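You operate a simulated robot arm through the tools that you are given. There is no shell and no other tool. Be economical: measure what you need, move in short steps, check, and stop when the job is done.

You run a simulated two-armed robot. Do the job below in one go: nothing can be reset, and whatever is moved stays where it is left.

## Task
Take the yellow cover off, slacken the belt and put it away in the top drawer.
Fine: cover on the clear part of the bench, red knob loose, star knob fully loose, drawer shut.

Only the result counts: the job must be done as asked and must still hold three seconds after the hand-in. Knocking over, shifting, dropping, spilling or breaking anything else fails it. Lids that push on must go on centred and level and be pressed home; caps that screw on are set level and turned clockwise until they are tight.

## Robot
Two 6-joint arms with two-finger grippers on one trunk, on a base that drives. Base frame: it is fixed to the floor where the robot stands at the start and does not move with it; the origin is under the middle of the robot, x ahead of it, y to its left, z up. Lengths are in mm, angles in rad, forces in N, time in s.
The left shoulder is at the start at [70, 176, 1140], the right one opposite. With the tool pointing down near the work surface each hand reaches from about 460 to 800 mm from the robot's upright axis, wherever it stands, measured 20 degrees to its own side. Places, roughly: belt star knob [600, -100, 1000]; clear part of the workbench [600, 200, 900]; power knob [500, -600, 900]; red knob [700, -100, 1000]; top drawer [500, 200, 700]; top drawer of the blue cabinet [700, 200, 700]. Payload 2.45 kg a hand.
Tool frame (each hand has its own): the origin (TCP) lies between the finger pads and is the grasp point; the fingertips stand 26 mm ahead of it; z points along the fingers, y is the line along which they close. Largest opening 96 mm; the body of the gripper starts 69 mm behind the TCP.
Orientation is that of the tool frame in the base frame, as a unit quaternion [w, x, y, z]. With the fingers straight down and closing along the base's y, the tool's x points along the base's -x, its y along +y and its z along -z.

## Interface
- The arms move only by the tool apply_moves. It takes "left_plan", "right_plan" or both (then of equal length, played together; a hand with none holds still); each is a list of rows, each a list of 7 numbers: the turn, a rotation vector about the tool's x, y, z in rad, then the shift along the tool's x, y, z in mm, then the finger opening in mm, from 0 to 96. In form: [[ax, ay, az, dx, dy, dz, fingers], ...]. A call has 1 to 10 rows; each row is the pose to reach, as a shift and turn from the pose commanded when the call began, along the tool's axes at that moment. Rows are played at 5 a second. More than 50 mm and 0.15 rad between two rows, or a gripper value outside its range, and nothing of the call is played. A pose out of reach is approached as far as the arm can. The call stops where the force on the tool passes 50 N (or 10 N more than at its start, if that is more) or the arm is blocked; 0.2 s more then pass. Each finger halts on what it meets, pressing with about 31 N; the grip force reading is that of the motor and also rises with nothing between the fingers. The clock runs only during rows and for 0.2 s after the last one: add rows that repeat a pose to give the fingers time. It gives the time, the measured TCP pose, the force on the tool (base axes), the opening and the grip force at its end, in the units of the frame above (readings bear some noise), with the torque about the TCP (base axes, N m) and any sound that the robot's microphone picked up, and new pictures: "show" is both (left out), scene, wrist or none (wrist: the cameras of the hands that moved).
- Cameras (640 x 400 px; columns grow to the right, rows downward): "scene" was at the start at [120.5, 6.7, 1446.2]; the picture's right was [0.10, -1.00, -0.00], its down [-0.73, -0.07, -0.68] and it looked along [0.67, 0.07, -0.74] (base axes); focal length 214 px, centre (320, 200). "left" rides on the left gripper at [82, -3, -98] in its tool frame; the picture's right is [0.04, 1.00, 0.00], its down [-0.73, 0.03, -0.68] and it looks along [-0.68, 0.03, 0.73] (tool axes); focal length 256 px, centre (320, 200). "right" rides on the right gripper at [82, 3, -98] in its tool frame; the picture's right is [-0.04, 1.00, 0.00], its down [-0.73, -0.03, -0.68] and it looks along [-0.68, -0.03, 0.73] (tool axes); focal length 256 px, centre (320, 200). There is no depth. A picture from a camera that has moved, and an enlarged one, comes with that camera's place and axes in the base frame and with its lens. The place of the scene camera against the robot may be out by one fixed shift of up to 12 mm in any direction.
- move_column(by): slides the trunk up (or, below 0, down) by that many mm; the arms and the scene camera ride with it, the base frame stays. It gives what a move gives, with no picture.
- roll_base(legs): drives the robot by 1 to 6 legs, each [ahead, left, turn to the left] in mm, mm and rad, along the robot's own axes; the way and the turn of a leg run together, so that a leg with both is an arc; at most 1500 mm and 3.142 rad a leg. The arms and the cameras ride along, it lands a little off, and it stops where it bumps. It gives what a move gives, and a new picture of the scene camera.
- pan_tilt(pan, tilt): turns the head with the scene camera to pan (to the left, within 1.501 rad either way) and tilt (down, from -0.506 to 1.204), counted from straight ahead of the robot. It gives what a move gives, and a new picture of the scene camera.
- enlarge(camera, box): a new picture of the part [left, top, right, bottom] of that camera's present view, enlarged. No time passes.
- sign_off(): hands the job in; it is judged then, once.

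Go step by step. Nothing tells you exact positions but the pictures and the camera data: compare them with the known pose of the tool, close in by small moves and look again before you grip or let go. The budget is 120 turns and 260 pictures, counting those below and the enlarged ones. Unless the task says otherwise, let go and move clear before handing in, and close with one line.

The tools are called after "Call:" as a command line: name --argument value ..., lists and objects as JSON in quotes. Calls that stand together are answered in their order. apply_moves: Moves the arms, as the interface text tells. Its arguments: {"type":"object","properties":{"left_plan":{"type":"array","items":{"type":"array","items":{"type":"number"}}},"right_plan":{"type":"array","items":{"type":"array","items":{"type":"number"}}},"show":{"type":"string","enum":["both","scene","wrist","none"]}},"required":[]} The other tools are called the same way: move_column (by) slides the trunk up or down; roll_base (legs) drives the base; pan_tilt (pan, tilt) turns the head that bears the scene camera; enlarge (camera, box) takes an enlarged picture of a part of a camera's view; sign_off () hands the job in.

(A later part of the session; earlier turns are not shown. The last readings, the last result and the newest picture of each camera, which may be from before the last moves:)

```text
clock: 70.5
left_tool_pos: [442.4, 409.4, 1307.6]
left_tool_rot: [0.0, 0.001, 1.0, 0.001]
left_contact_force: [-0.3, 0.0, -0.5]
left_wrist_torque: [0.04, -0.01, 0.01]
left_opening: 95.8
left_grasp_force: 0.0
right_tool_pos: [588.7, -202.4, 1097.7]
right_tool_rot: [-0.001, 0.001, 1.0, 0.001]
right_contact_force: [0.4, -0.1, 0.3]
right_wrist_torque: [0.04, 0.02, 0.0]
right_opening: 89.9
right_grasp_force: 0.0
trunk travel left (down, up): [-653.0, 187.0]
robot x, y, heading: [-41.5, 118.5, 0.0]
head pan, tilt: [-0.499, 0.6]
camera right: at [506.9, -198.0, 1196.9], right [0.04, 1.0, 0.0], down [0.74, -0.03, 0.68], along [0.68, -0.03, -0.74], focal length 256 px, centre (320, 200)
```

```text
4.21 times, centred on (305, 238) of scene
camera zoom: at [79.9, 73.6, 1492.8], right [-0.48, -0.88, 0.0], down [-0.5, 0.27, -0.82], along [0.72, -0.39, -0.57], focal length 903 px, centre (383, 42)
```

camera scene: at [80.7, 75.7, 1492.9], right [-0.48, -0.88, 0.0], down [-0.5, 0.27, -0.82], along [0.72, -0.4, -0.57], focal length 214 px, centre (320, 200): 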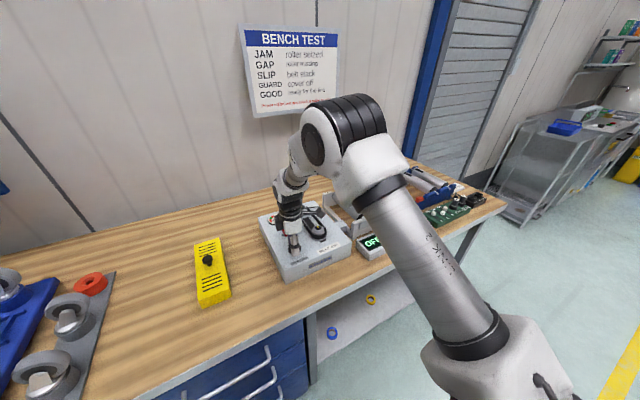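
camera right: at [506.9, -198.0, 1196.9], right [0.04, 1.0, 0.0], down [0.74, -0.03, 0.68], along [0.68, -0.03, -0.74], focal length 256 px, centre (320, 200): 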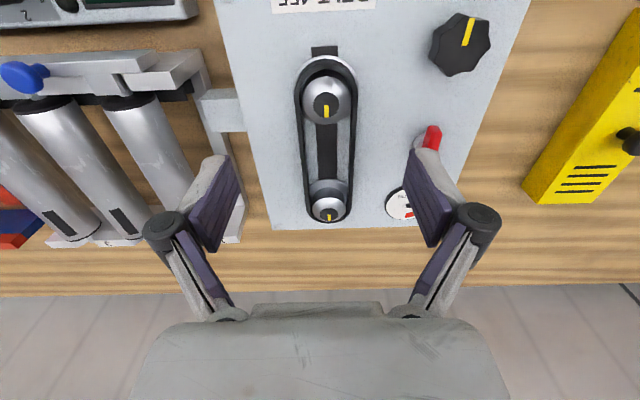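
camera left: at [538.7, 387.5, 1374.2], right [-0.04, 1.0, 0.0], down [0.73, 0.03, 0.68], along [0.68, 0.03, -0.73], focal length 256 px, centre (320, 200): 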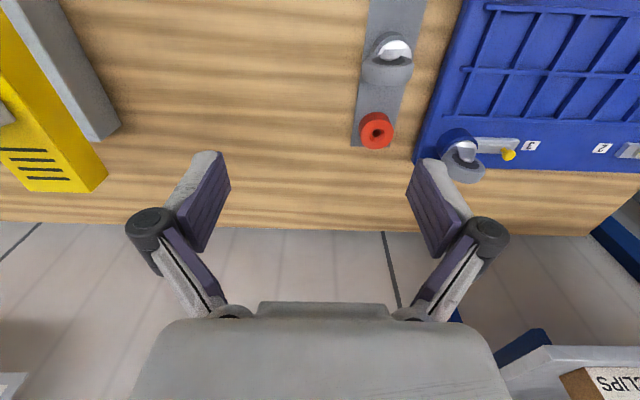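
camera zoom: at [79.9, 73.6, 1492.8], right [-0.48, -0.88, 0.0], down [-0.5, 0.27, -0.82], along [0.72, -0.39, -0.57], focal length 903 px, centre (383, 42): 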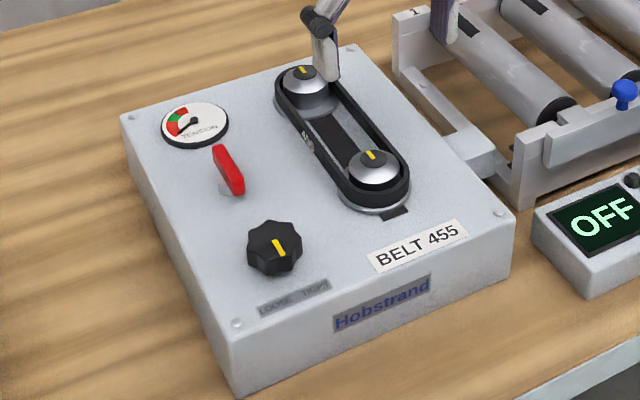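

The belt is slack and the near pulley moved in. I'll plan: pick the belt by squeezing both runs mid-way, keep it in the right hand, then open the drawer with the left. Moving over the belt's middle.

Call:
apply_moves --right_plan '[[0, 0, 0, -30, 1, 20, 90], [0, 0, 0, -60, 3, 40, 90], [0, 0, 0, -66, 3, 60, 84], [0, 0, 0, -66, 3, 60, 84]]' --show "wrist"

Call:
enlarge --camera "right" --box '[220, 0, 420, 200]'

```text
clock: 71.5
left_tool_pos: [441.4, 411.4, 1307.4]
left_tool_rot: [0.0, 0.002, 1.0, 0.0]
left_contact_force: [0.3, 0.1, -0.8]
left_wrist_torque: [0.0, -0.03, 0.03]
left_opening: 95.8
left_grasp_force: 0.0
right_tool_pos: [652.7, -196.1, 1039.2]
right_tool_rot: [-0.002, 0.001, 1.0, 0.0]
right_contact_force: [0.1, 0.3, -0.8]
right_wrist_torque: [-0.01, 0.0, -0.02]
right_opening: 83.9
right_grasp_force: 0.1
trunk travel left (down, up): [-653.0, 187.0]
robot x, y, heading: [-41.4, 118.2, 0.001]
head pan, tilt: [-0.499, 0.6]
camera right: at [570.7, -192.2, 1137.6], right [0.04, 1.0, 0.0], down [0.73, -0.03, 0.68], along [0.68, -0.03, -0.74], focal length 256 px, centre (320, 200)
```

right: 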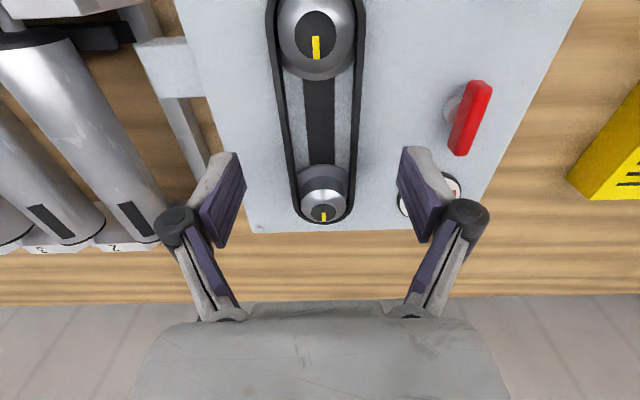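

```text
2.00 times, centred on (320, 100) of right
camera zoom: at [570.7, -192.2, 1137.6], right [0.04, 1.0, 0.0], down [0.73, -0.03, 0.68], along [0.68, -0.03, -0.74], focal length 512 px, centre (320, 400)
```

zoom: 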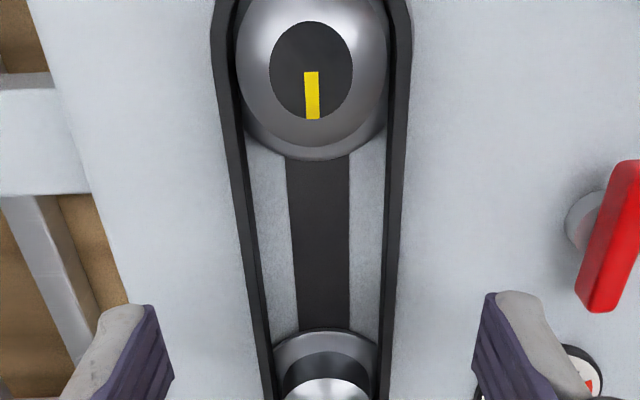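

Call:
apply_moves --right_plan '[[0, 0, 0, -20, 0, 20, 84], [0, 0, 0, -20, 0, 45, 84], [0, 0, 0, -20, 0, 60, 84], [0, 0, 0, -20, 0, 60, 84]]' --show "wrist"

Call:
pan_tilt --pan -0.45 --tilt 0.65

Call:
enlarge --camera "scene" --box '[270, 170, 350, 250]'

```text
clock: 72.5
left_tool_pos: [441.7, 411.3, 1306.6]
left_tool_rot: [0.0, 0.001, 1.0, 0.0]
left_contact_force: [-0.3, 0.1, 0.6]
left_wrist_torque: [0.01, -0.01, 0.0]
left_opening: 95.9
left_grasp_force: 0.1
right_tool_pos: [672.4, -198.0, 977.8]
right_tool_rot: [-0.001, 0.001, 1.0, 0.0]
right_contact_force: [0.9, 0.2, 0.0]
right_wrist_torque: [0.01, 0.02, 0.01]
right_opening: 84.2
right_grasp_force: 0.0
trunk travel left (down, up): [-653.0, 187.0]
robot x, y, heading: [-41.2, 122.5, -0.001]
head pan, tilt: [-0.499, 0.6]
camera right: at [590.7, -194.5, 1076.8], right [0.04, 1.0, 0.0], down [0.74, -0.03, 0.68], along [0.68, -0.03, -0.74], focal length 256 px, centre (320, 200)
```

right: 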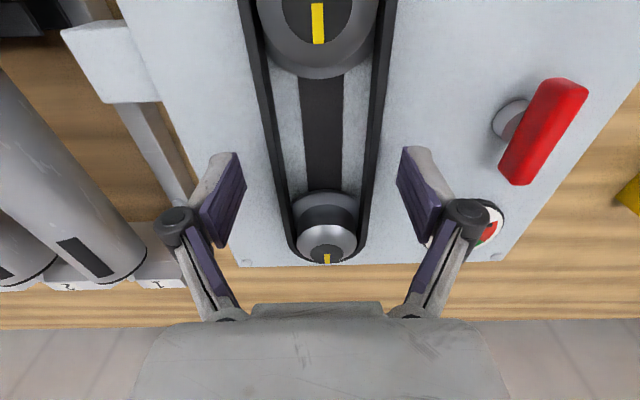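

```text
clock: 73.1
left_tool_pos: [442.2, 411.8, 1307.5]
left_tool_rot: [0.001, 0.001, 1.0, 0.0]
left_contact_force: [0.0, -0.2, 0.0]
left_wrist_torque: [0.02, 0.0, -0.02]
left_opening: 95.9
left_grasp_force: 0.1
right_tool_pos: [673.3, -196.7, 978.3]
right_tool_rot: [-0.001, 0.001, 1.0, 0.001]
right_contact_force: [-0.2, -1.1, -0.4]
right_wrist_torque: [0.0, -0.02, -0.02]
right_opening: 83.9
right_grasp_force: 0.1
trunk travel left (down, up): [-653.0, 187.0]
robot x, y, heading: [-40.8, 120.6, 0.0]
head pan, tilt: [-0.45, 0.649]
camera scene: at [79.5, 80.2, 1488.7], right [-0.44, -0.9, 0.0], down [-0.54, 0.26, -0.8], along [0.72, -0.35, -0.6], focal length 214 px, centre (320, 200)
```

scene: 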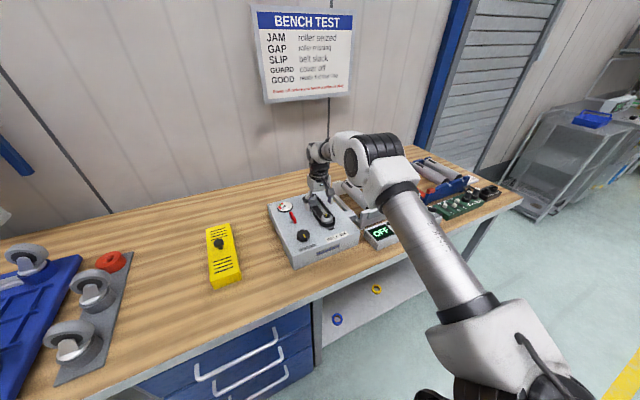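

```text
5.00 times, centred on (310, 210) of scene
camera zoom: at [79.5, 80.2, 1488.7], right [-0.44, -0.9, 0.0], down [-0.54, 0.26, -0.8], along [0.72, -0.35, -0.6], focal length 1072 px, centre (370, 150)
```

zoom: 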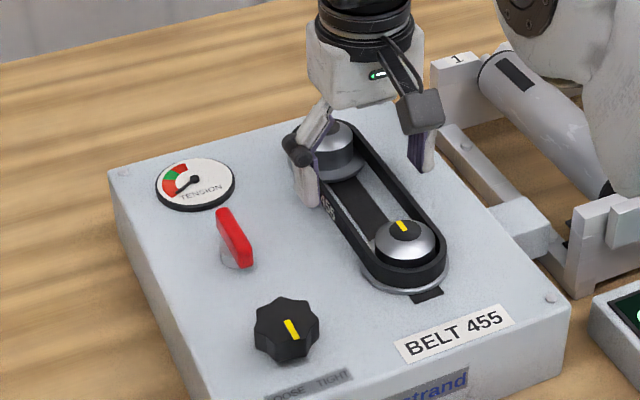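

The finger tips flank the belt. Closing on both runs.

Call:
apply_moves --right_plan '[[0, 0, 0, 0, 2, 1, 60], [0, 0, 0, 0, 2, 1, 40], [0, 0, 0, 0, 2, 1, 40], [0, 0, 0, 0, 2, 1, 40]]' --show "wrist"

```text
clock: 74.1
left_tool_pos: [438.5, 413.9, 1308.2]
left_tool_rot: [0.002, 0.002, 1.0, -0.001]
left_contact_force: [0.0, 0.3, 1.7]
left_wrist_torque: [-0.02, -0.02, -0.01]
left_opening: 95.9
left_grasp_force: 0.1
right_tool_pos: [671.3, -193.9, 981.5]
right_tool_rot: [0.003, 0.0, 1.0, 0.001]
right_contact_force: [8.1, -0.6, 22.2]
right_wrist_torque: [-0.11, -0.16, -0.02]
right_opening: 39.7
right_grasp_force: 0.1
trunk travel left (down, up): [-653.0, 187.0]
robot x, y, heading: [-37.0, 121.6, 0.001]
head pan, tilt: [-0.45, 0.649]
camera right: at [588.5, -191.0, 1079.6], right [0.04, 1.0, 0.0], down [0.73, -0.03, 0.68], along [0.68, -0.03, -0.73], focal length 256 px, centre (320, 200)
```

right: 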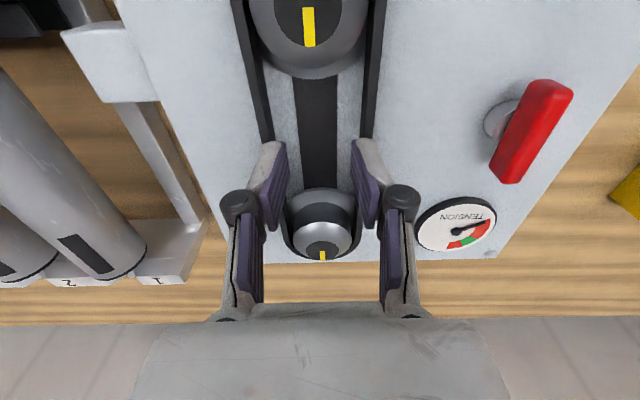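

The fingers rode over the belt's top edge (tips ≈955), so the panel must lie lower. I'll reopen and go deeper, watching force.

Call:
apply_moves --right_plan '[[0, 0, 0, 0, 0, -6, 60], [0, 0, 0, 0, 0, -6, 84], [0, 0, 0, 0, 0, -6, 84], [0, 0, 0, 0, 0, 4, 84], [0, 0, 0, 0, 0, 8, 84], [0, 0, 0, 0, 0, 12, 84]]' --show "wrist"

Call:
enlarge --camera "scene" --box '[290, 170, 350, 230]'

```text
clock: 75.5
left_tool_pos: [442.5, 411.0, 1306.5]
left_tool_rot: [-0.001, 0.001, 1.0, 0.0]
left_contact_force: [0.2, 0.3, -0.2]
left_wrist_torque: [0.02, -0.02, -0.02]
left_opening: 96.3
left_grasp_force: 0.1
right_tool_pos: [672.3, -196.2, 965.6]
right_tool_rot: [0.0, 0.002, 1.0, 0.0]
right_contact_force: [0.3, -0.9, 0.7]
right_wrist_torque: [0.01, 0.01, -0.02]
right_opening: 84.1
right_grasp_force: 0.1
trunk travel left (down, up): [-653.0, 187.0]
robot x, y, heading: [-42.0, 118.3, -0.002]
head pan, tilt: [-0.45, 0.649]
camera right: at [590.4, -192.6, 1064.2], right [0.04, 1.0, 0.0], down [0.73, -0.03, 0.68], along [0.68, -0.03, -0.74], focal length 256 px, centre (320, 200)
```

right: 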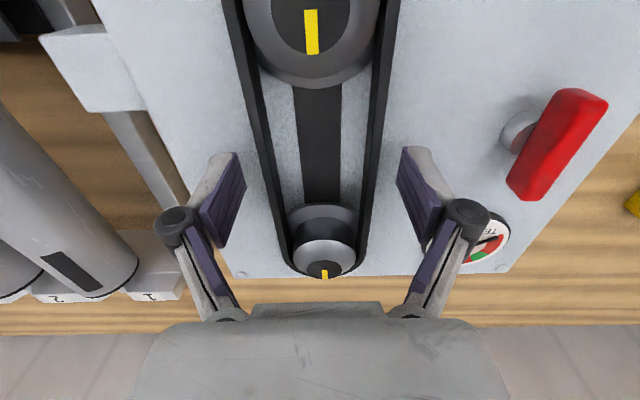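

```text
6.67 times, centred on (320, 200) of scene
camera zoom: at [79.8, 80.1, 1488.6], right [-0.44, -0.9, 0.0], down [-0.54, 0.26, -0.8], along [0.72, -0.35, -0.6], focal length 1430 px, centre (320, 200)
```

zoom: 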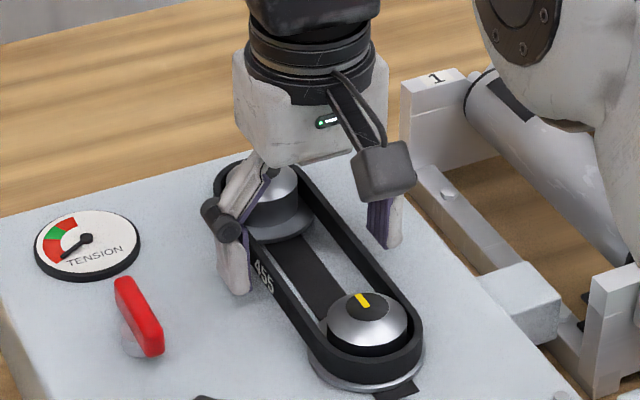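

No contact at z 966. Closing now at this depth.

Call:
apply_moves --right_plan '[[0, 0, 0, 0, 2, 0, 60], [0, 0, 0, 0, 2, 0, 50], [0, 0, 0, 0, 2, 0, 35], [0, 0, 0, 0, 2, 0, 20], [0, 0, 0, 0, 2, 0, 20]]' --show "wrist"

```text
clock: 76.7
left_tool_pos: [441.0, 411.3, 1307.9]
left_tool_rot: [0.0, 0.0, 1.0, 0.0]
left_contact_force: [-0.3, -0.2, 0.4]
left_wrist_torque: [-0.01, 0.03, 0.02]
left_opening: 96.1
left_grasp_force: 0.0
right_tool_pos: [673.1, -193.9, 965.0]
right_tool_rot: [-0.001, 0.0, 1.0, 0.0]
right_contact_force: [1.0, -1.2, 2.1]
right_wrist_torque: [-0.03, -0.03, 0.02]
right_opening: 58.9
right_grasp_force: 31.0
trunk travel left (down, up): [-653.0, 187.0]
robot x, y, heading: [-41.2, 117.3, -0.004]
head pan, tilt: [-0.45, 0.649]
camera right: at [590.2, -191.0, 1064.5], right [0.04, 1.0, 0.0], down [0.73, -0.03, 0.68], along [0.68, -0.03, -0.73], focal length 256 px, centre (320, 200)
```

right: 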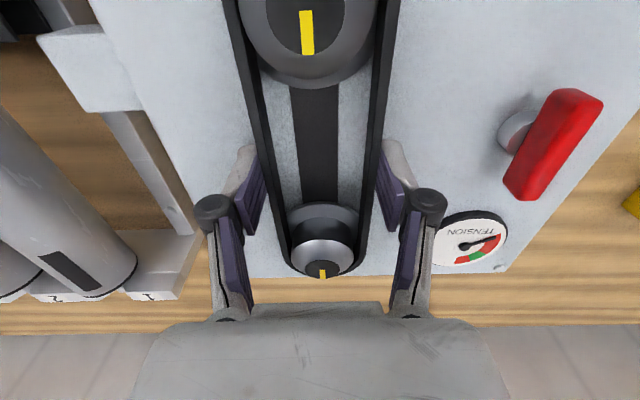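

Firm grip on the belt at 59 mm. Lifting slowly.

Call:
apply_moves --right_plan '[[0, 0, 0, 0, 0, -5, 20], [0, 0, 0, 0, 0, -12, 20], [0, 0, 0, 0, 0, -20, 20], [0, 0, 0, 0, 0, -35, 20], [0, 0, 0, 0, 0, -60, 20]]' --show "both"

```text
clock: 77.9
left_tool_pos: [441.5, 410.4, 1308.2]
left_tool_rot: [0.001, 0.0, 1.0, 0.0]
left_contact_force: [0.0, -0.2, -0.6]
left_wrist_torque: [0.02, 0.0, 0.02]
left_opening: 96.1
left_grasp_force: 0.1
right_tool_pos: [672.2, -195.5, 1026.1]
right_tool_rot: [-0.001, 0.001, 1.0, 0.001]
right_contact_force: [0.8, 0.8, -0.8]
right_wrist_torque: [0.0, -0.01, 0.0]
right_opening: 58.8
right_grasp_force: 31.2
trunk travel left (down, up): [-653.0, 187.0]
robot x, y, heading: [-39.3, 122.2, -0.001]
head pan, tilt: [-0.45, 0.649]
camera scene: at [78.5, 80.6, 1488.7], right [-0.44, -0.9, 0.0], down [-0.54, 0.26, -0.8], along [0.72, -0.35, -0.6], focal length 214 px, centre (320, 200)
camera right: at [590.4, -191.9, 1124.9], right [0.04, 1.0, 0.0], down [0.73, -0.03, 0.68], along [0.68, -0.03, -0.74], focal length 256 px, centre (320, 200)
```

scene: 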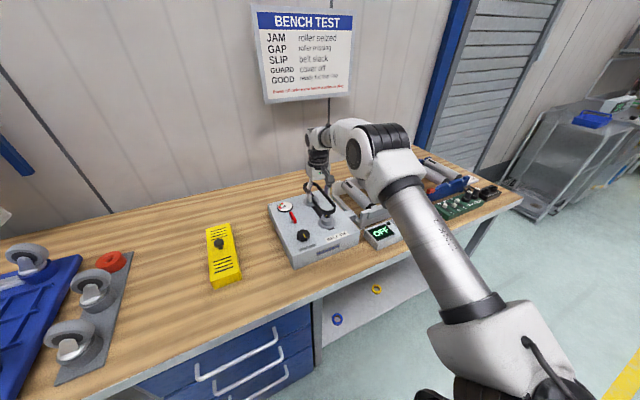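
right: 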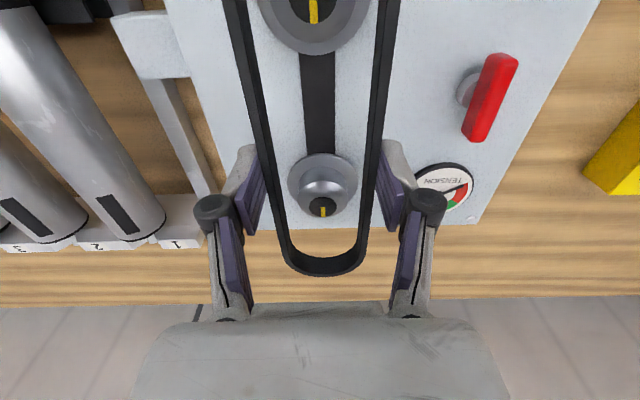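

The belt is off. I'll raise it, draw it in, back the base away and look at the drawer.

Call:
apply_moves --right_plan '[[0, 0, 0, 0, 0, -40, 20], [0, 0, 0, 20, -10, -80, 20], [0, 0, 0, 40, -20, -120, 20], [0, 0, 0, 60, -30, -150, 20], [0, 0, 0, 80, -40, -150, 20], [0, 0, 0, 110, -40, -150, 20]]' --show "none"

Call:
roll_base --legs '[[-350, 0, 0]]'

Call:
pan_tilt --pan 0.1 --tilt 0.8

```text
clock: 79.3
left_tool_pos: [440.5, 410.8, 1307.5]
left_tool_rot: [0.001, 0.001, 1.0, 0.0]
left_contact_force: [-0.1, -0.3, 0.5]
left_wrist_torque: [-0.01, -0.03, 0.02]
left_opening: 95.8
left_grasp_force: 0.1
right_tool_pos: [559.8, -234.6, 1177.9]
right_tool_rot: [0.0, 0.001, 1.0, 0.001]
right_contact_force: [-0.5, 0.3, -0.1]
right_wrist_torque: [-0.02, -0.03, 0.03]
right_opening: 59.1
right_grasp_force: 31.2
trunk travel left (down, up): [-653.0, 187.0]
robot x, y, heading: [-40.8, 119.3, 0.004]
head pan, tilt: [-0.45, 0.649]
```

```text
clock: 81.6
left_tool_pos: [89.6, 412.5, 1307.7]
left_tool_rot: [0.0, -0.001, 1.0, 0.0]
left_contact_force: [0.1, 0.2, 0.4]
left_wrist_torque: [0.0, 0.0, 0.0]
left_opening: 95.8
left_grasp_force: 0.2
right_tool_pos: [211.4, -232.2, 1176.5]
right_tool_rot: [0.0, -0.001, 1.0, 0.001]
right_contact_force: [-0.2, -0.3, -0.4]
right_wrist_torque: [0.0, 0.02, 0.01]
right_opening: 58.9
right_grasp_force: 30.8
trunk travel left (down, up): [-653.0, 187.0]
robot x, y, heading: [-395.6, 117.4, -0.001]
head pan, tilt: [-0.45, 0.649]
camera scene: at [-271.5, 80.4, 1488.5], right [-0.43, -0.9, 0.0], down [-0.55, 0.26, -0.8], along [0.72, -0.34, -0.61], focal length 214 px, centre (320, 200)
```

scene: 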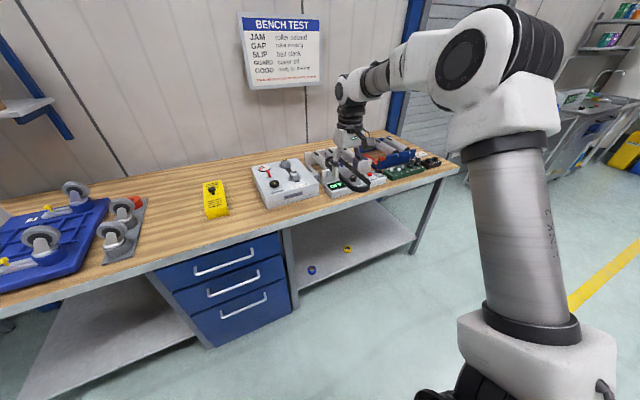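

```text
clock: 82.6
left_tool_pos: [91.1, 414.8, 1307.5]
left_tool_rot: [0.0, -0.001, 1.0, 0.0]
left_contact_force: [1.2, 0.4, 0.3]
left_wrist_torque: [0.0, 0.01, -0.01]
left_opening: 96.1
left_grasp_force: 0.1
right_tool_pos: [210.2, -233.5, 1176.0]
right_tool_rot: [-0.001, -0.001, 1.0, 0.001]
right_contact_force: [0.0, -0.3, -1.2]
right_wrist_torque: [0.0, 0.05, -0.02]
right_opening: 59.2
right_grasp_force: 31.4
trunk travel left (down, up): [-653.0, 187.0]
robot x, y, heading: [-392.8, 119.6, 0.003]
head pan, tilt: [0.099, 0.799]
camera scene: at [-269.9, 126.1, 1476.0], right [0.1, -0.99, 0.0], down [-0.71, -0.07, -0.7], along [0.69, 0.07, -0.72], focal length 214 px, centre (320, 200)
```

scene: 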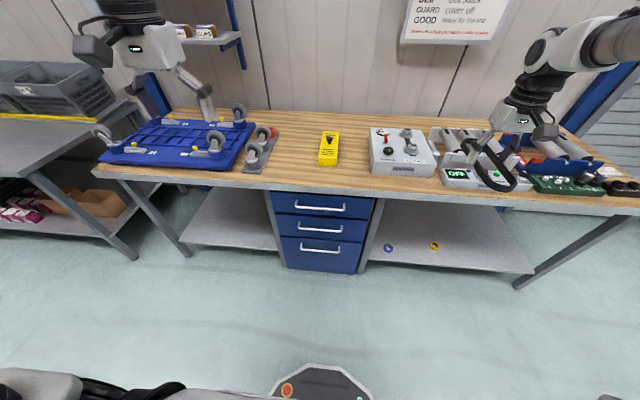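

Call:
enlarge --camera "scene" --box '[260, 175, 390, 280]'

```text
3.81 times, centred on (325, 228) of scene
camera zoom: at [-269.9, 126.1, 1476.0], right [0.1, -0.99, 0.0], down [-0.71, -0.07, -0.7], along [0.69, 0.07, -0.72], focal length 817 px, centre (301, 95)
```

zoom: 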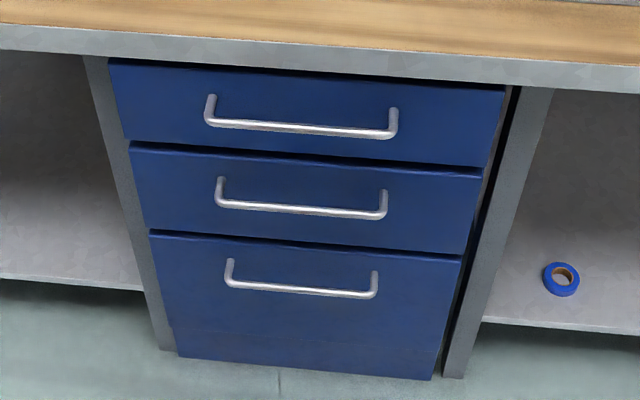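

The handle bar of the top drawer is at about [372, 189, 747], bench front at x≈415. I'll turn the left tool horizontal (pointing ahead) and lift the right hand a bit.

Call:
apply_moves --left_plan '[[0, -0.15, 0, -6, -10, 15, 80], [0, -0.3, 0, -12, -20, 30, 80], [0, -0.45, 0, -18, -30, 45, 80], [0, -0.6, 0, -24, -40, 60, 80], [0, -0.75, 0, -30, -50, 75, 80], [0, -0.9, 0, -36, -60, 90, 80], [0, -1.05, 0, -42, -70, 105, 80], [0, -1.2, 0, -48, -80, 120, 80], [0, -1.35, 0, -54, -90, 135, 80], [0, -1.5, 0, -60, -100, 150, 80]]' --right_plan '[[0, 0, 0, 5, -5, -8, 20], [0, 0, 0, 10, -10, -16, 20], [0, 0, 0, 15, -15, -24, 20], [0, 0, 0, 20, -20, -32, 20], [0, 0, 0, 25, -25, -40, 20], [0, 0, 0, 30, -30, -48, 20], [0, 0, 0, 35, -35, -56, 20], [0, 0, 0, 40, -40, -64, 20], [0, 0, 0, 45, -45, -72, 20], [0, 0, 0, 50, -50, -80, 20]]' --show "none"

Call:
apply_moves --left_plan '[[0, -0.07, 0, 0, 0, 0, 80], [0, -0.07, 0, 0, 0, 0, 80]]' --show "scene"

```text
clock: 84.8
left_tool_pos: [159.6, 327.6, 1170.5]
left_tool_rot: [0.689, -0.034, 0.724, -0.011]
left_contact_force: [0.0, 1.0, -0.5]
left_wrist_torque: [0.03, -0.03, -0.02]
left_opening: 79.7
left_grasp_force: 0.2
left hand out of reach, approached as far as the arm can: row 1, 2, 3, 4, 5, 6, 7, 9, 10
right_tool_pos: [163.7, -280.7, 1256.8]
right_tool_rot: [-0.002, -0.001, 1.0, 0.0]
right_contact_force: [-0.1, -0.2, -1.1]
right_wrist_torque: [-0.02, 0.02, 0.04]
right_opening: 58.8
right_grasp_force: 31.3
trunk travel left (down, up): [-653.0, 187.0]
robot x, y, heading: [-393.5, 122.4, 0.005]
head pan, tilt: [0.099, 0.799]
```

```text
clock: 85.4
left_tool_pos: [159.0, 330.5, 1168.5]
left_tool_rot: [0.713, -0.037, 0.7, -0.008]
left_contact_force: [-0.3, -0.4, -0.3]
left_wrist_torque: [-0.02, 0.02, 0.0]
left_opening: 79.9
left_grasp_force: 0.0
right_tool_pos: [162.0, -283.4, 1255.9]
right_tool_rot: [-0.001, -0.001, 1.0, 0.001]
right_contact_force: [0.0, -0.3, 0.1]
right_wrist_torque: [0.01, 0.0, -0.02]
right_opening: 59.1
right_grasp_force: 31.3
trunk travel left (down, up): [-653.0, 187.0]
robot x, y, heading: [-389.1, 119.9, 0.007]
head pan, tilt: [0.099, 0.799]
camera scene: at [-270.4, 126.4, 1476.1], right [0.1, -0.99, 0.0], down [-0.71, -0.07, -0.7], along [0.69, 0.07, -0.72], focal length 214 px, centre (320, 200)
```

scene: 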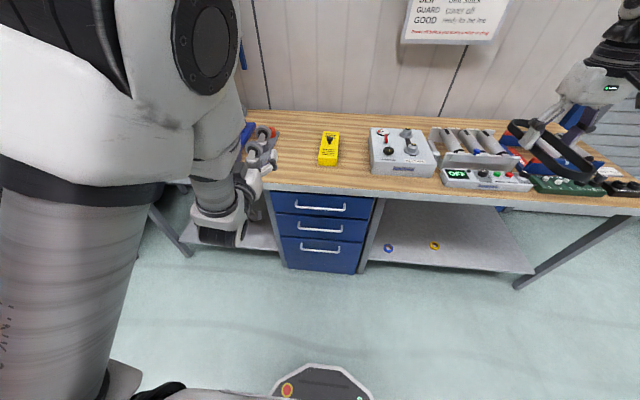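

The left tool now points ahead. Rolling it 90° so the fingers close vertically around the bar.

Call:
apply_moves --left_plan '[[0, 0, 0.15, 0, 0, 0, 80], [0, 0, 0.3, 0, 0, 0, 80], [0, 0, 0.45, 0, 0, 0, 80], [0, 0, 0.6, 0, 0, 0, 80], [0, 0, 0.75, 0, 0, 0, 80], [0, 0, 0.9, 0, 0, 0, 80], [0, 0, 1.05, 0, 0, 0, 80], [0, 0, 1.2, 0, 0, 0, 80], [0, 0, 1.35, 0, 0, 0, 80], [0, 0, 1.5, 0, 0, 0, 80]]' --show "scene"

```text
clock: 87.6
left_tool_pos: [159.1, 330.2, 1161.8]
left_tool_rot: [0.523, 0.455, 0.54, 0.477]
left_contact_force: [1.3, -0.1, 0.3]
left_wrist_torque: [-0.04, 0.02, -0.01]
left_opening: 79.9
left_grasp_force: 0.1
right_tool_pos: [161.6, -282.5, 1256.5]
right_tool_rot: [0.0, -0.001, 1.0, 0.001]
right_contact_force: [0.2, 0.1, -0.7]
right_wrist_torque: [0.0, 0.04, 0.03]
right_opening: 59.1
right_grasp_force: 30.8
trunk travel left (down, up): [-653.0, 187.0]
robot x, y, heading: [-391.6, 118.4, 0.006]
head pan, tilt: [0.099, 0.799]
camera scene: at [-270.4, 126.1, 1476.1], right [0.1, -0.99, 0.0], down [-0.71, -0.07, -0.7], along [0.69, 0.07, -0.72], focal length 214 px, centre (320, 200)
```

scene: 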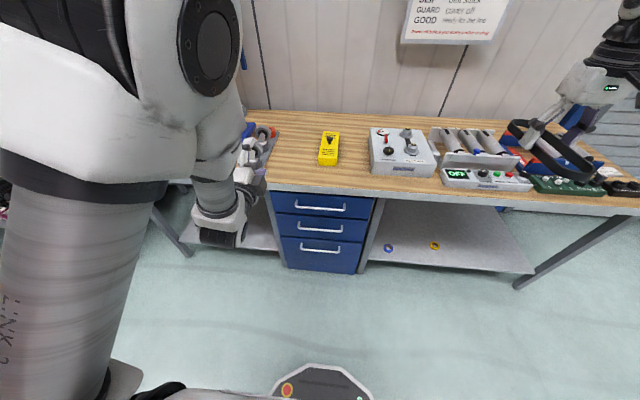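

Lower the trunk, then bring the left hand down in front of the drawer handle.

Call:
move_column --by -230

Call:
apply_moves --left_plan '[[0, 0, 0.03, -22, -40, -1, 80], [0, 0, 0.06, -44, -80, -2, 80], [0, 0, 0.09, -66, -120, -3, 80], [0, 0, 0.12, -88, -160, -5, 80], [0, 0, 0.13, -109, -201, -6, 80], [0, 0, 0.13, -109, -201, -6, 80]]' --show "both"

```text
clock: 90.0
left_tool_pos: [159.0, 330.5, 930.0]
left_tool_rot: [0.522, 0.453, 0.543, 0.476]
left_contact_force: [0.5, 0.6, 0.1]
left_wrist_torque: [-0.02, 0.02, 0.02]
left_opening: 80.1
left_grasp_force: 0.1
right_tool_pos: [161.1, -282.5, 1026.4]
right_tool_rot: [0.0, -0.001, 1.0, 0.001]
right_contact_force: [0.4, 0.2, 0.1]
right_wrist_torque: [-0.01, 0.0, -0.01]
right_opening: 59.0
right_grasp_force: 31.4
trunk travel left (down, up): [-423.0, 417.0]
robot x, y, heading: [-391.1, 122.8, 0.004]
head pan, tilt: [0.099, 0.799]
```

```text
clock: 91.4
left_tool_pos: [184.8, 276.1, 712.5]
left_tool_rot: [0.485, 0.514, 0.485, 0.514]
left_contact_force: [0.1, -0.6, -0.1]
left_wrist_torque: [0.01, 0.03, 0.01]
left_opening: 80.0
left_grasp_force: 0.1
left hand out of reach, approached as far as the arm can: row 1, 2, 3, 4, 5, 6
right_tool_pos: [161.6, -282.9, 1026.4]
right_tool_rot: [0.0, -0.002, 1.0, 0.001]
right_contact_force: [-0.4, 0.6, -0.5]
right_wrist_torque: [-0.03, 0.0, -0.01]
right_opening: 59.1
right_grasp_force: 31.5
trunk travel left (down, up): [-423.0, 417.0]
robot x, y, heading: [-389.2, 117.8, -0.0]
head pan, tilt: [0.099, 0.799]
camera scene: at [-271.1, 126.0, 1246.2], right [0.1, -0.99, 0.0], down [-0.71, -0.07, -0.7], along [0.69, 0.07, -0.72], focal length 214 px, centre (320, 200)
camera left: at [85.0, 356.5, 712.6], right [0.0, -0.02, 1.0], down [-0.68, -0.73, -0.02], along [0.73, -0.68, -0.01], focal length 256 px, centre (320, 200)
```

scene: 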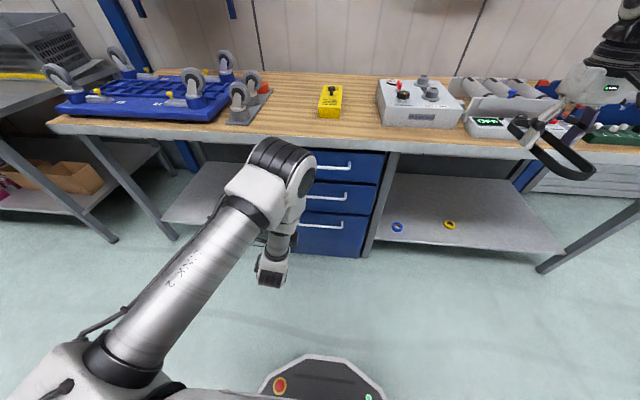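
left: 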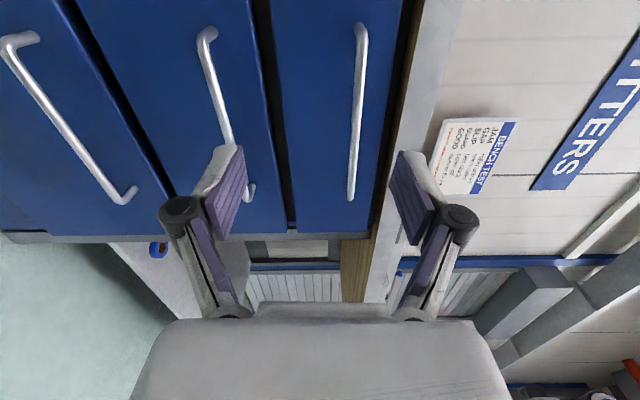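

The wrist camera shows the handle clearly: bar at about x 372, z 752, y 94–311. The arm seems folded too far in, so I'll go forward a little while lining up.

Call:
apply_moves --left_plan '[[0, 0, -0.03, -12, 10, 20, 80], [0, 0, -0.06, -25, 20, 40, 80], [0, 0, -0.06, -40, 30, 60, 80], [0, 0, -0.06, -56, 43, 60, 80], [0, 0, -0.06, -56, 43, 60, 80]]' --show "wrist"

```text
clock: 92.6
left_tool_pos: [255.9, 254.4, 740.8]
left_tool_rot: [0.5, 0.499, 0.501, 0.5]
left_contact_force: [0.3, 0.5, 0.3]
left_wrist_torque: [-0.01, 0.01, 0.02]
left_opening: 80.1
left_grasp_force: 0.0
left hand out of reach, approached as far as the arm can: row 1, 2, 3, 4, 5
right_tool_pos: [162.5, -282.3, 1027.3]
right_tool_rot: [-0.001, 0.0, 1.0, 0.0]
right_contact_force: [-1.0, 0.5, -0.9]
right_wrist_torque: [-0.03, 0.03, 0.02]
right_opening: 59.0
right_grasp_force: 31.3
trunk travel left (down, up): [-423.0, 417.0]
robot x, y, heading: [-388.6, 120.6, 0.002]
head pan, tilt: [0.099, 0.799]
camera left: at [157.7, 336.1, 736.3], right [0.0, 0.04, 1.0], down [-0.68, -0.73, 0.03], along [0.74, -0.68, 0.03], focal length 256 px, centre (320, 200)
```

left: 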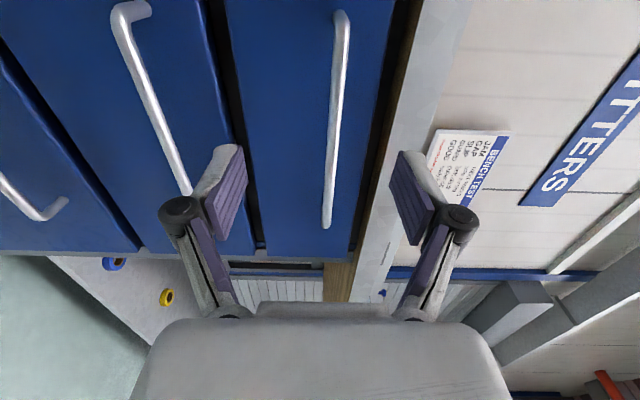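

Rather than fight the IK I'll align with the column and base: up 12, right 45, then forward 95.

Call:
move_column --by 12

Call:
roll_base --legs '[[0, -45, 0], [90, 0, 0]]'

Call:
enlarge --camera "left" --box '[0, 0, 640, 400]'

```text
clock: 93.2
left_tool_pos: [256.3, 255.2, 752.5]
left_tool_rot: [0.5, 0.5, 0.5, 0.5]
left_contact_force: [0.7, -0.8, -0.4]
left_wrist_torque: [-0.01, -0.03, 0.04]
left_opening: 80.2
left_grasp_force: 0.0
right_tool_pos: [161.9, -282.7, 1038.9]
right_tool_rot: [-0.002, -0.001, 1.0, 0.001]
right_contact_force: [0.6, 0.4, -0.5]
right_wrist_torque: [-0.01, 0.01, -0.02]
right_opening: 59.1
right_grasp_force: 31.3
trunk travel left (down, up): [-435.0, 405.0]
robot x, y, heading: [-392.9, 118.5, -0.003]
head pan, tilt: [0.099, 0.799]
```

```text
clock: 94.8
left_tool_pos: [347.5, 210.7, 752.1]
left_tool_rot: [0.499, 0.501, 0.5, 0.5]
left_contact_force: [-0.3, 0.5, 0.9]
left_wrist_torque: [-0.01, -0.04, 0.03]
left_opening: 80.0
left_grasp_force: 0.1
right_tool_pos: [252.2, -326.4, 1037.3]
right_tool_rot: [-0.002, 0.0, 1.0, 0.001]
right_contact_force: [1.5, 0.2, -1.1]
right_wrist_torque: [-0.03, 0.04, 0.01]
right_opening: 59.0
right_grasp_force: 30.7
trunk travel left (down, up): [-435.0, 405.0]
robot x, y, heading: [-303.7, 75.5, 0.002]
head pan, tilt: [0.099, 0.799]
camera scene: at [-179.2, 82.0, 1257.9], right [0.1, -0.99, 0.0], down [-0.71, -0.07, -0.7], along [0.69, 0.07, -0.72], focal length 214 px, centre (320, 200)
```

scene: 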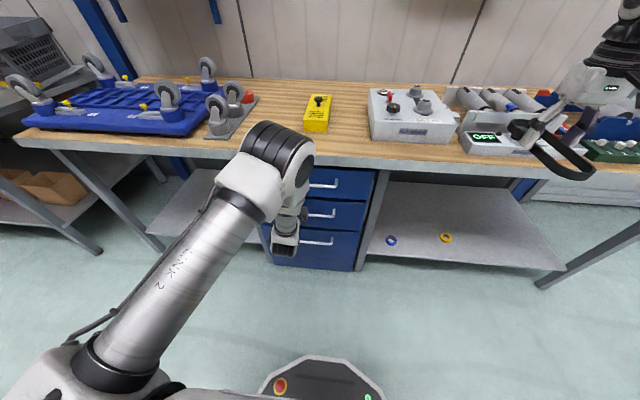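

```text
1.00 times, centred on (320, 200) of left (not enlarged: the box is as wide or as high as the picture)
camera zoom: at [248.1, 291.9, 747.5], right [0.0, 0.04, 1.0], down [-0.68, -0.73, 0.03], along [0.74, -0.68, 0.03], focal length 256 px, centre (320, 200)
```

zoom: 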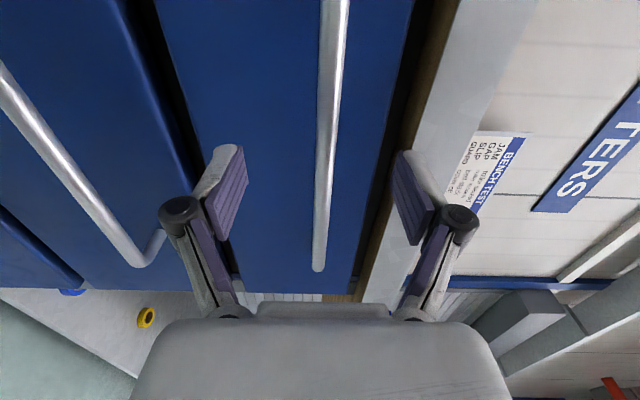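

Call:
apply_moves --left_plan '[[0, 0, 0, 0, 0, 0, 50], [0, 0, 0, 0, 0, 0, 50]]' --show "none"

Call:
roll_base --legs '[[20, 0, 0]]'

Call:
enlarge --camera "left" --box '[140, 50, 500, 290]'

```text
clock: 95.4
left_tool_pos: [345.3, 210.2, 752.7]
left_tool_rot: [0.499, 0.5, 0.501, 0.5]
left_contact_force: [0.1, 0.0, 0.2]
left_wrist_torque: [0.0, -0.02, 0.0]
left_opening: 49.9
left_grasp_force: 0.1
right_tool_pos: [251.2, -327.5, 1038.2]
right_tool_rot: [-0.001, 0.0, 1.0, 0.0]
right_contact_force: [-0.2, 0.7, -0.7]
right_wrist_torque: [0.01, -0.01, -0.01]
right_opening: 59.2
right_grasp_force: 30.9
trunk travel left (down, up): [-435.0, 405.0]
robot x, y, heading: [-302.2, 71.4, 0.005]
head pan, tilt: [0.099, 0.799]
```

```text
clock: 96.2
left_tool_pos: [366.9, 210.6, 751.2]
left_tool_rot: [0.5, 0.5, 0.501, 0.5]
left_contact_force: [0.6, 0.3, 0.2]
left_wrist_torque: [-0.04, 0.01, -0.02]
left_opening: 49.9
left_grasp_force: 0.1
right_tool_pos: [271.3, -327.8, 1038.3]
right_tool_rot: [-0.001, -0.001, 1.0, 0.0]
right_contact_force: [0.7, 0.3, -0.5]
right_wrist_torque: [0.01, -0.01, 0.0]
right_opening: 59.0
right_grasp_force: 31.0
trunk travel left (down, up): [-435.0, 405.0]
robot x, y, heading: [-283.3, 73.4, 0.004]
head pan, tilt: [0.099, 0.799]
camera scene: at [-160.1, 81.9, 1258.1], right [0.1, -0.99, 0.0], down [-0.71, -0.07, -0.7], along [0.69, 0.07, -0.72], focal length 214 px, centre (320, 200)
```

scene: 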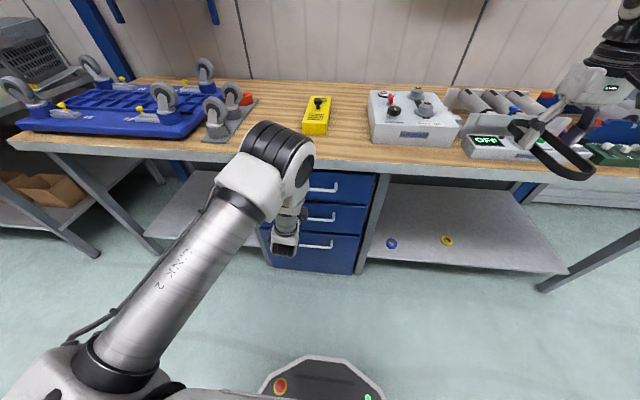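

```text
1.67 times, centred on (320, 170) of left
camera zoom: at [267.5, 291.9, 748.0], right [0.0, 0.04, 1.0], down [-0.68, -0.73, 0.03], along [0.74, -0.68, 0.03], focal length 427 px, centre (320, 250)
```

zoom: 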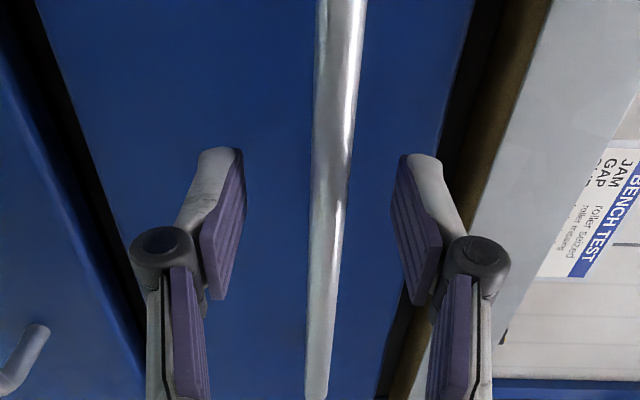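

The bar runs between the fingers. Closing on it.

Call:
apply_moves --left_plan '[[0, 0, 0, 0, 0, 0, 20], [0, 0, 0, 0, 0, 0, 0], [0, 0, 0, 0, 0, 0, 0], [0, 0, 0, 0, 0, 0, 0]]' --show "wrist"

```text
clock: 97.2
left_tool_pos: [365.2, 211.5, 755.5]
left_tool_rot: [0.5, 0.499, 0.5, 0.501]
left_contact_force: [1.1, 1.5, 15.6]
left_wrist_torque: [0.04, -0.2, -0.21]
left_opening: 10.9
left_grasp_force: 38.4
right_tool_pos: [270.6, -326.7, 1038.2]
right_tool_rot: [0.0, -0.001, 1.0, 0.001]
right_contact_force: [0.1, 0.2, -0.5]
right_wrist_torque: [0.0, -0.01, -0.04]
right_opening: 59.0
right_grasp_force: 31.2
trunk travel left (down, up): [-435.0, 405.0]
robot x, y, heading: [-282.3, 73.9, 0.003]
head pan, tilt: [0.099, 0.799]
camera left: at [266.7, 291.8, 750.0], right [0.0, 0.04, 1.0], down [-0.68, -0.73, 0.03], along [0.74, -0.68, 0.03], focal length 256 px, centre (320, 200)
```

left: 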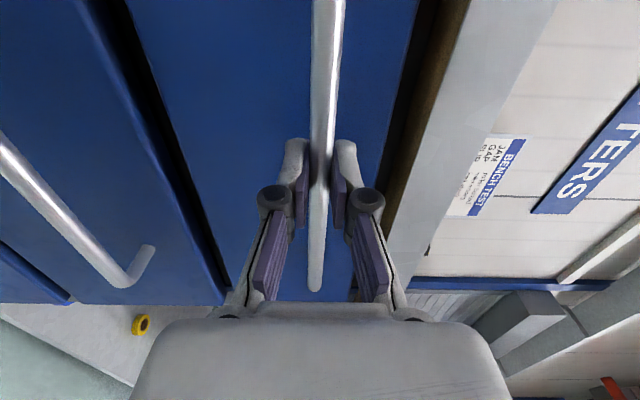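

Gripped the bar (11 mm). Raise 4 mm to relieve, then roll back to pull the drawer open.

Call:
move_column --by 4

Call:
roll_base --legs '[[-120, 0, 0]]'

```text
clock: 97.7
left_tool_pos: [366.2, 209.6, 755.3]
left_tool_rot: [0.499, 0.501, 0.502, 0.499]
left_contact_force: [-2.2, -0.7, -1.6]
left_wrist_torque: [0.01, 0.08, 0.54]
left_opening: 11.2
left_grasp_force: 37.8
right_tool_pos: [271.6, -326.9, 1041.7]
right_tool_rot: [-0.001, -0.001, 1.0, 0.0]
right_contact_force: [0.1, -0.2, -1.3]
right_wrist_torque: [-0.02, -0.01, 0.0]
right_opening: 59.2
right_grasp_force: 30.7
trunk travel left (down, up): [-439.0, 401.0]
robot x, y, heading: [-280.1, 74.4, 0.002]
head pan, tilt: [0.099, 0.799]
```

```text
clock: 99.0
left_tool_pos: [242.0, 211.2, 755.4]
left_tool_rot: [0.5, 0.5, 0.502, 0.498]
left_contact_force: [1.6, 5.8, -16.0]
left_wrist_torque: [0.11, 0.15, 0.67]
left_opening: 11.3
left_grasp_force: 38.1
right_tool_pos: [148.6, -327.2, 1041.7]
right_tool_rot: [-0.001, 0.001, 1.0, 0.001]
right_contact_force: [-0.9, -0.4, -0.4]
right_wrist_torque: [-0.03, -0.01, -0.01]
right_opening: 59.3
right_grasp_force: 31.2
trunk travel left (down, up): [-439.0, 401.0]
robot x, y, heading: [-402.8, 71.5, -0.001]
head pan, tilt: [0.099, 0.799]
camera scene: at [-282.4, 82.7, 1261.9], right [0.1, -0.99, 0.0], down [-0.71, -0.07, -0.7], along [0.69, 0.07, -0.72], focal length 214 px, centre (320, 200)
```

scene: 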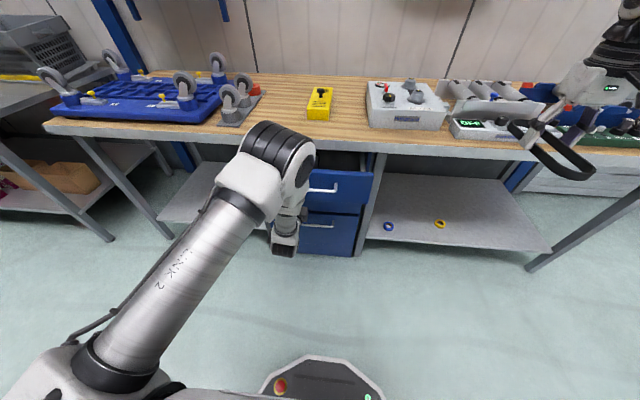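

The drawer slides out. Pulling it further.

Call:
roll_base --legs '[[-130, 0, 0]]'

Call:
enlarge --camera "left" --box '[0, 0, 640, 400]'

```text
clock: 100.3
left_tool_pos: [112.3, 211.5, 755.1]
left_tool_rot: [0.499, 0.5, 0.501, 0.499]
left_contact_force: [1.5, 1.4, -11.1]
left_wrist_torque: [0.04, 0.09, 0.29]
left_opening: 11.5
left_grasp_force: 38.2
right_tool_pos: [18.4, -327.1, 1041.3]
right_tool_rot: [-0.001, 0.0, 1.0, 0.0]
right_contact_force: [-0.3, 0.1, 0.0]
right_wrist_torque: [0.03, -0.04, -0.03]
right_opening: 59.0
right_grasp_force: 31.2
trunk travel left (down, up): [-439.0, 401.0]
robot x, y, heading: [-536.0, 74.1, 0.001]
head pan, tilt: [0.099, 0.799]
camera scene: at [-413.6, 81.8, 1262.0], right [0.1, -0.99, 0.0], down [-0.71, -0.07, -0.7], along [0.69, 0.07, -0.72], focal length 214 px, centre (320, 200)
```

scene: 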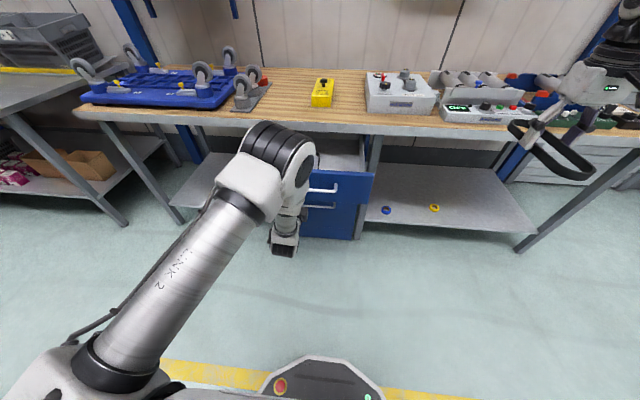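

```text
1.00 times, centred on (320, 200) of left (not enlarged: the box is as wide or as high as the picture)
camera zoom: at [13.6, 291.8, 751.0], right [0.0, 0.04, 1.0], down [-0.68, -0.73, 0.03], along [0.74, -0.68, 0.02], focal length 256 px, centre (320, 200)
```

zoom: 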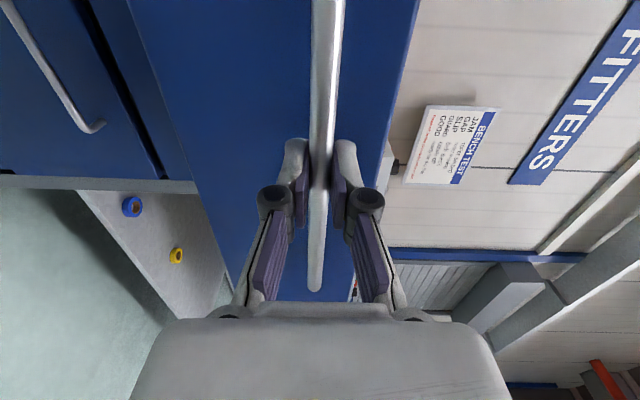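

Call:
roll_base --legs '[[-40, 0, 0]]'

```text
clock: 101.1
left_tool_pos: [71.2, 210.7, 754.6]
left_tool_rot: [0.499, 0.501, 0.502, 0.499]
left_contact_force: [1.5, 1.5, -6.2]
left_wrist_torque: [0.04, 0.07, 0.45]
left_opening: 11.2
left_grasp_force: 38.5
right_tool_pos: [-22.5, -327.9, 1044.1]
right_tool_rot: [0.0, 0.0, 1.0, 0.0]
right_contact_force: [-0.4, -0.4, -0.5]
right_wrist_torque: [0.0, -0.01, 0.01]
right_opening: 58.9
right_grasp_force: 31.2
trunk travel left (down, up): [-439.0, 401.0]
robot x, y, heading: [-577.2, 73.6, 0.002]
head pan, tilt: [0.099, 0.799]
camera scene: at [-455.2, 81.7, 1262.1], right [0.1, -0.99, 0.0], down [-0.71, -0.07, -0.7], along [0.69, 0.07, -0.72], focal length 214 px, centre (320, 200)
```

scene: 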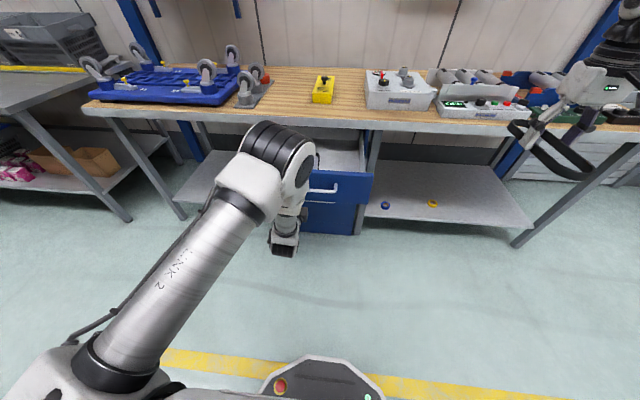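

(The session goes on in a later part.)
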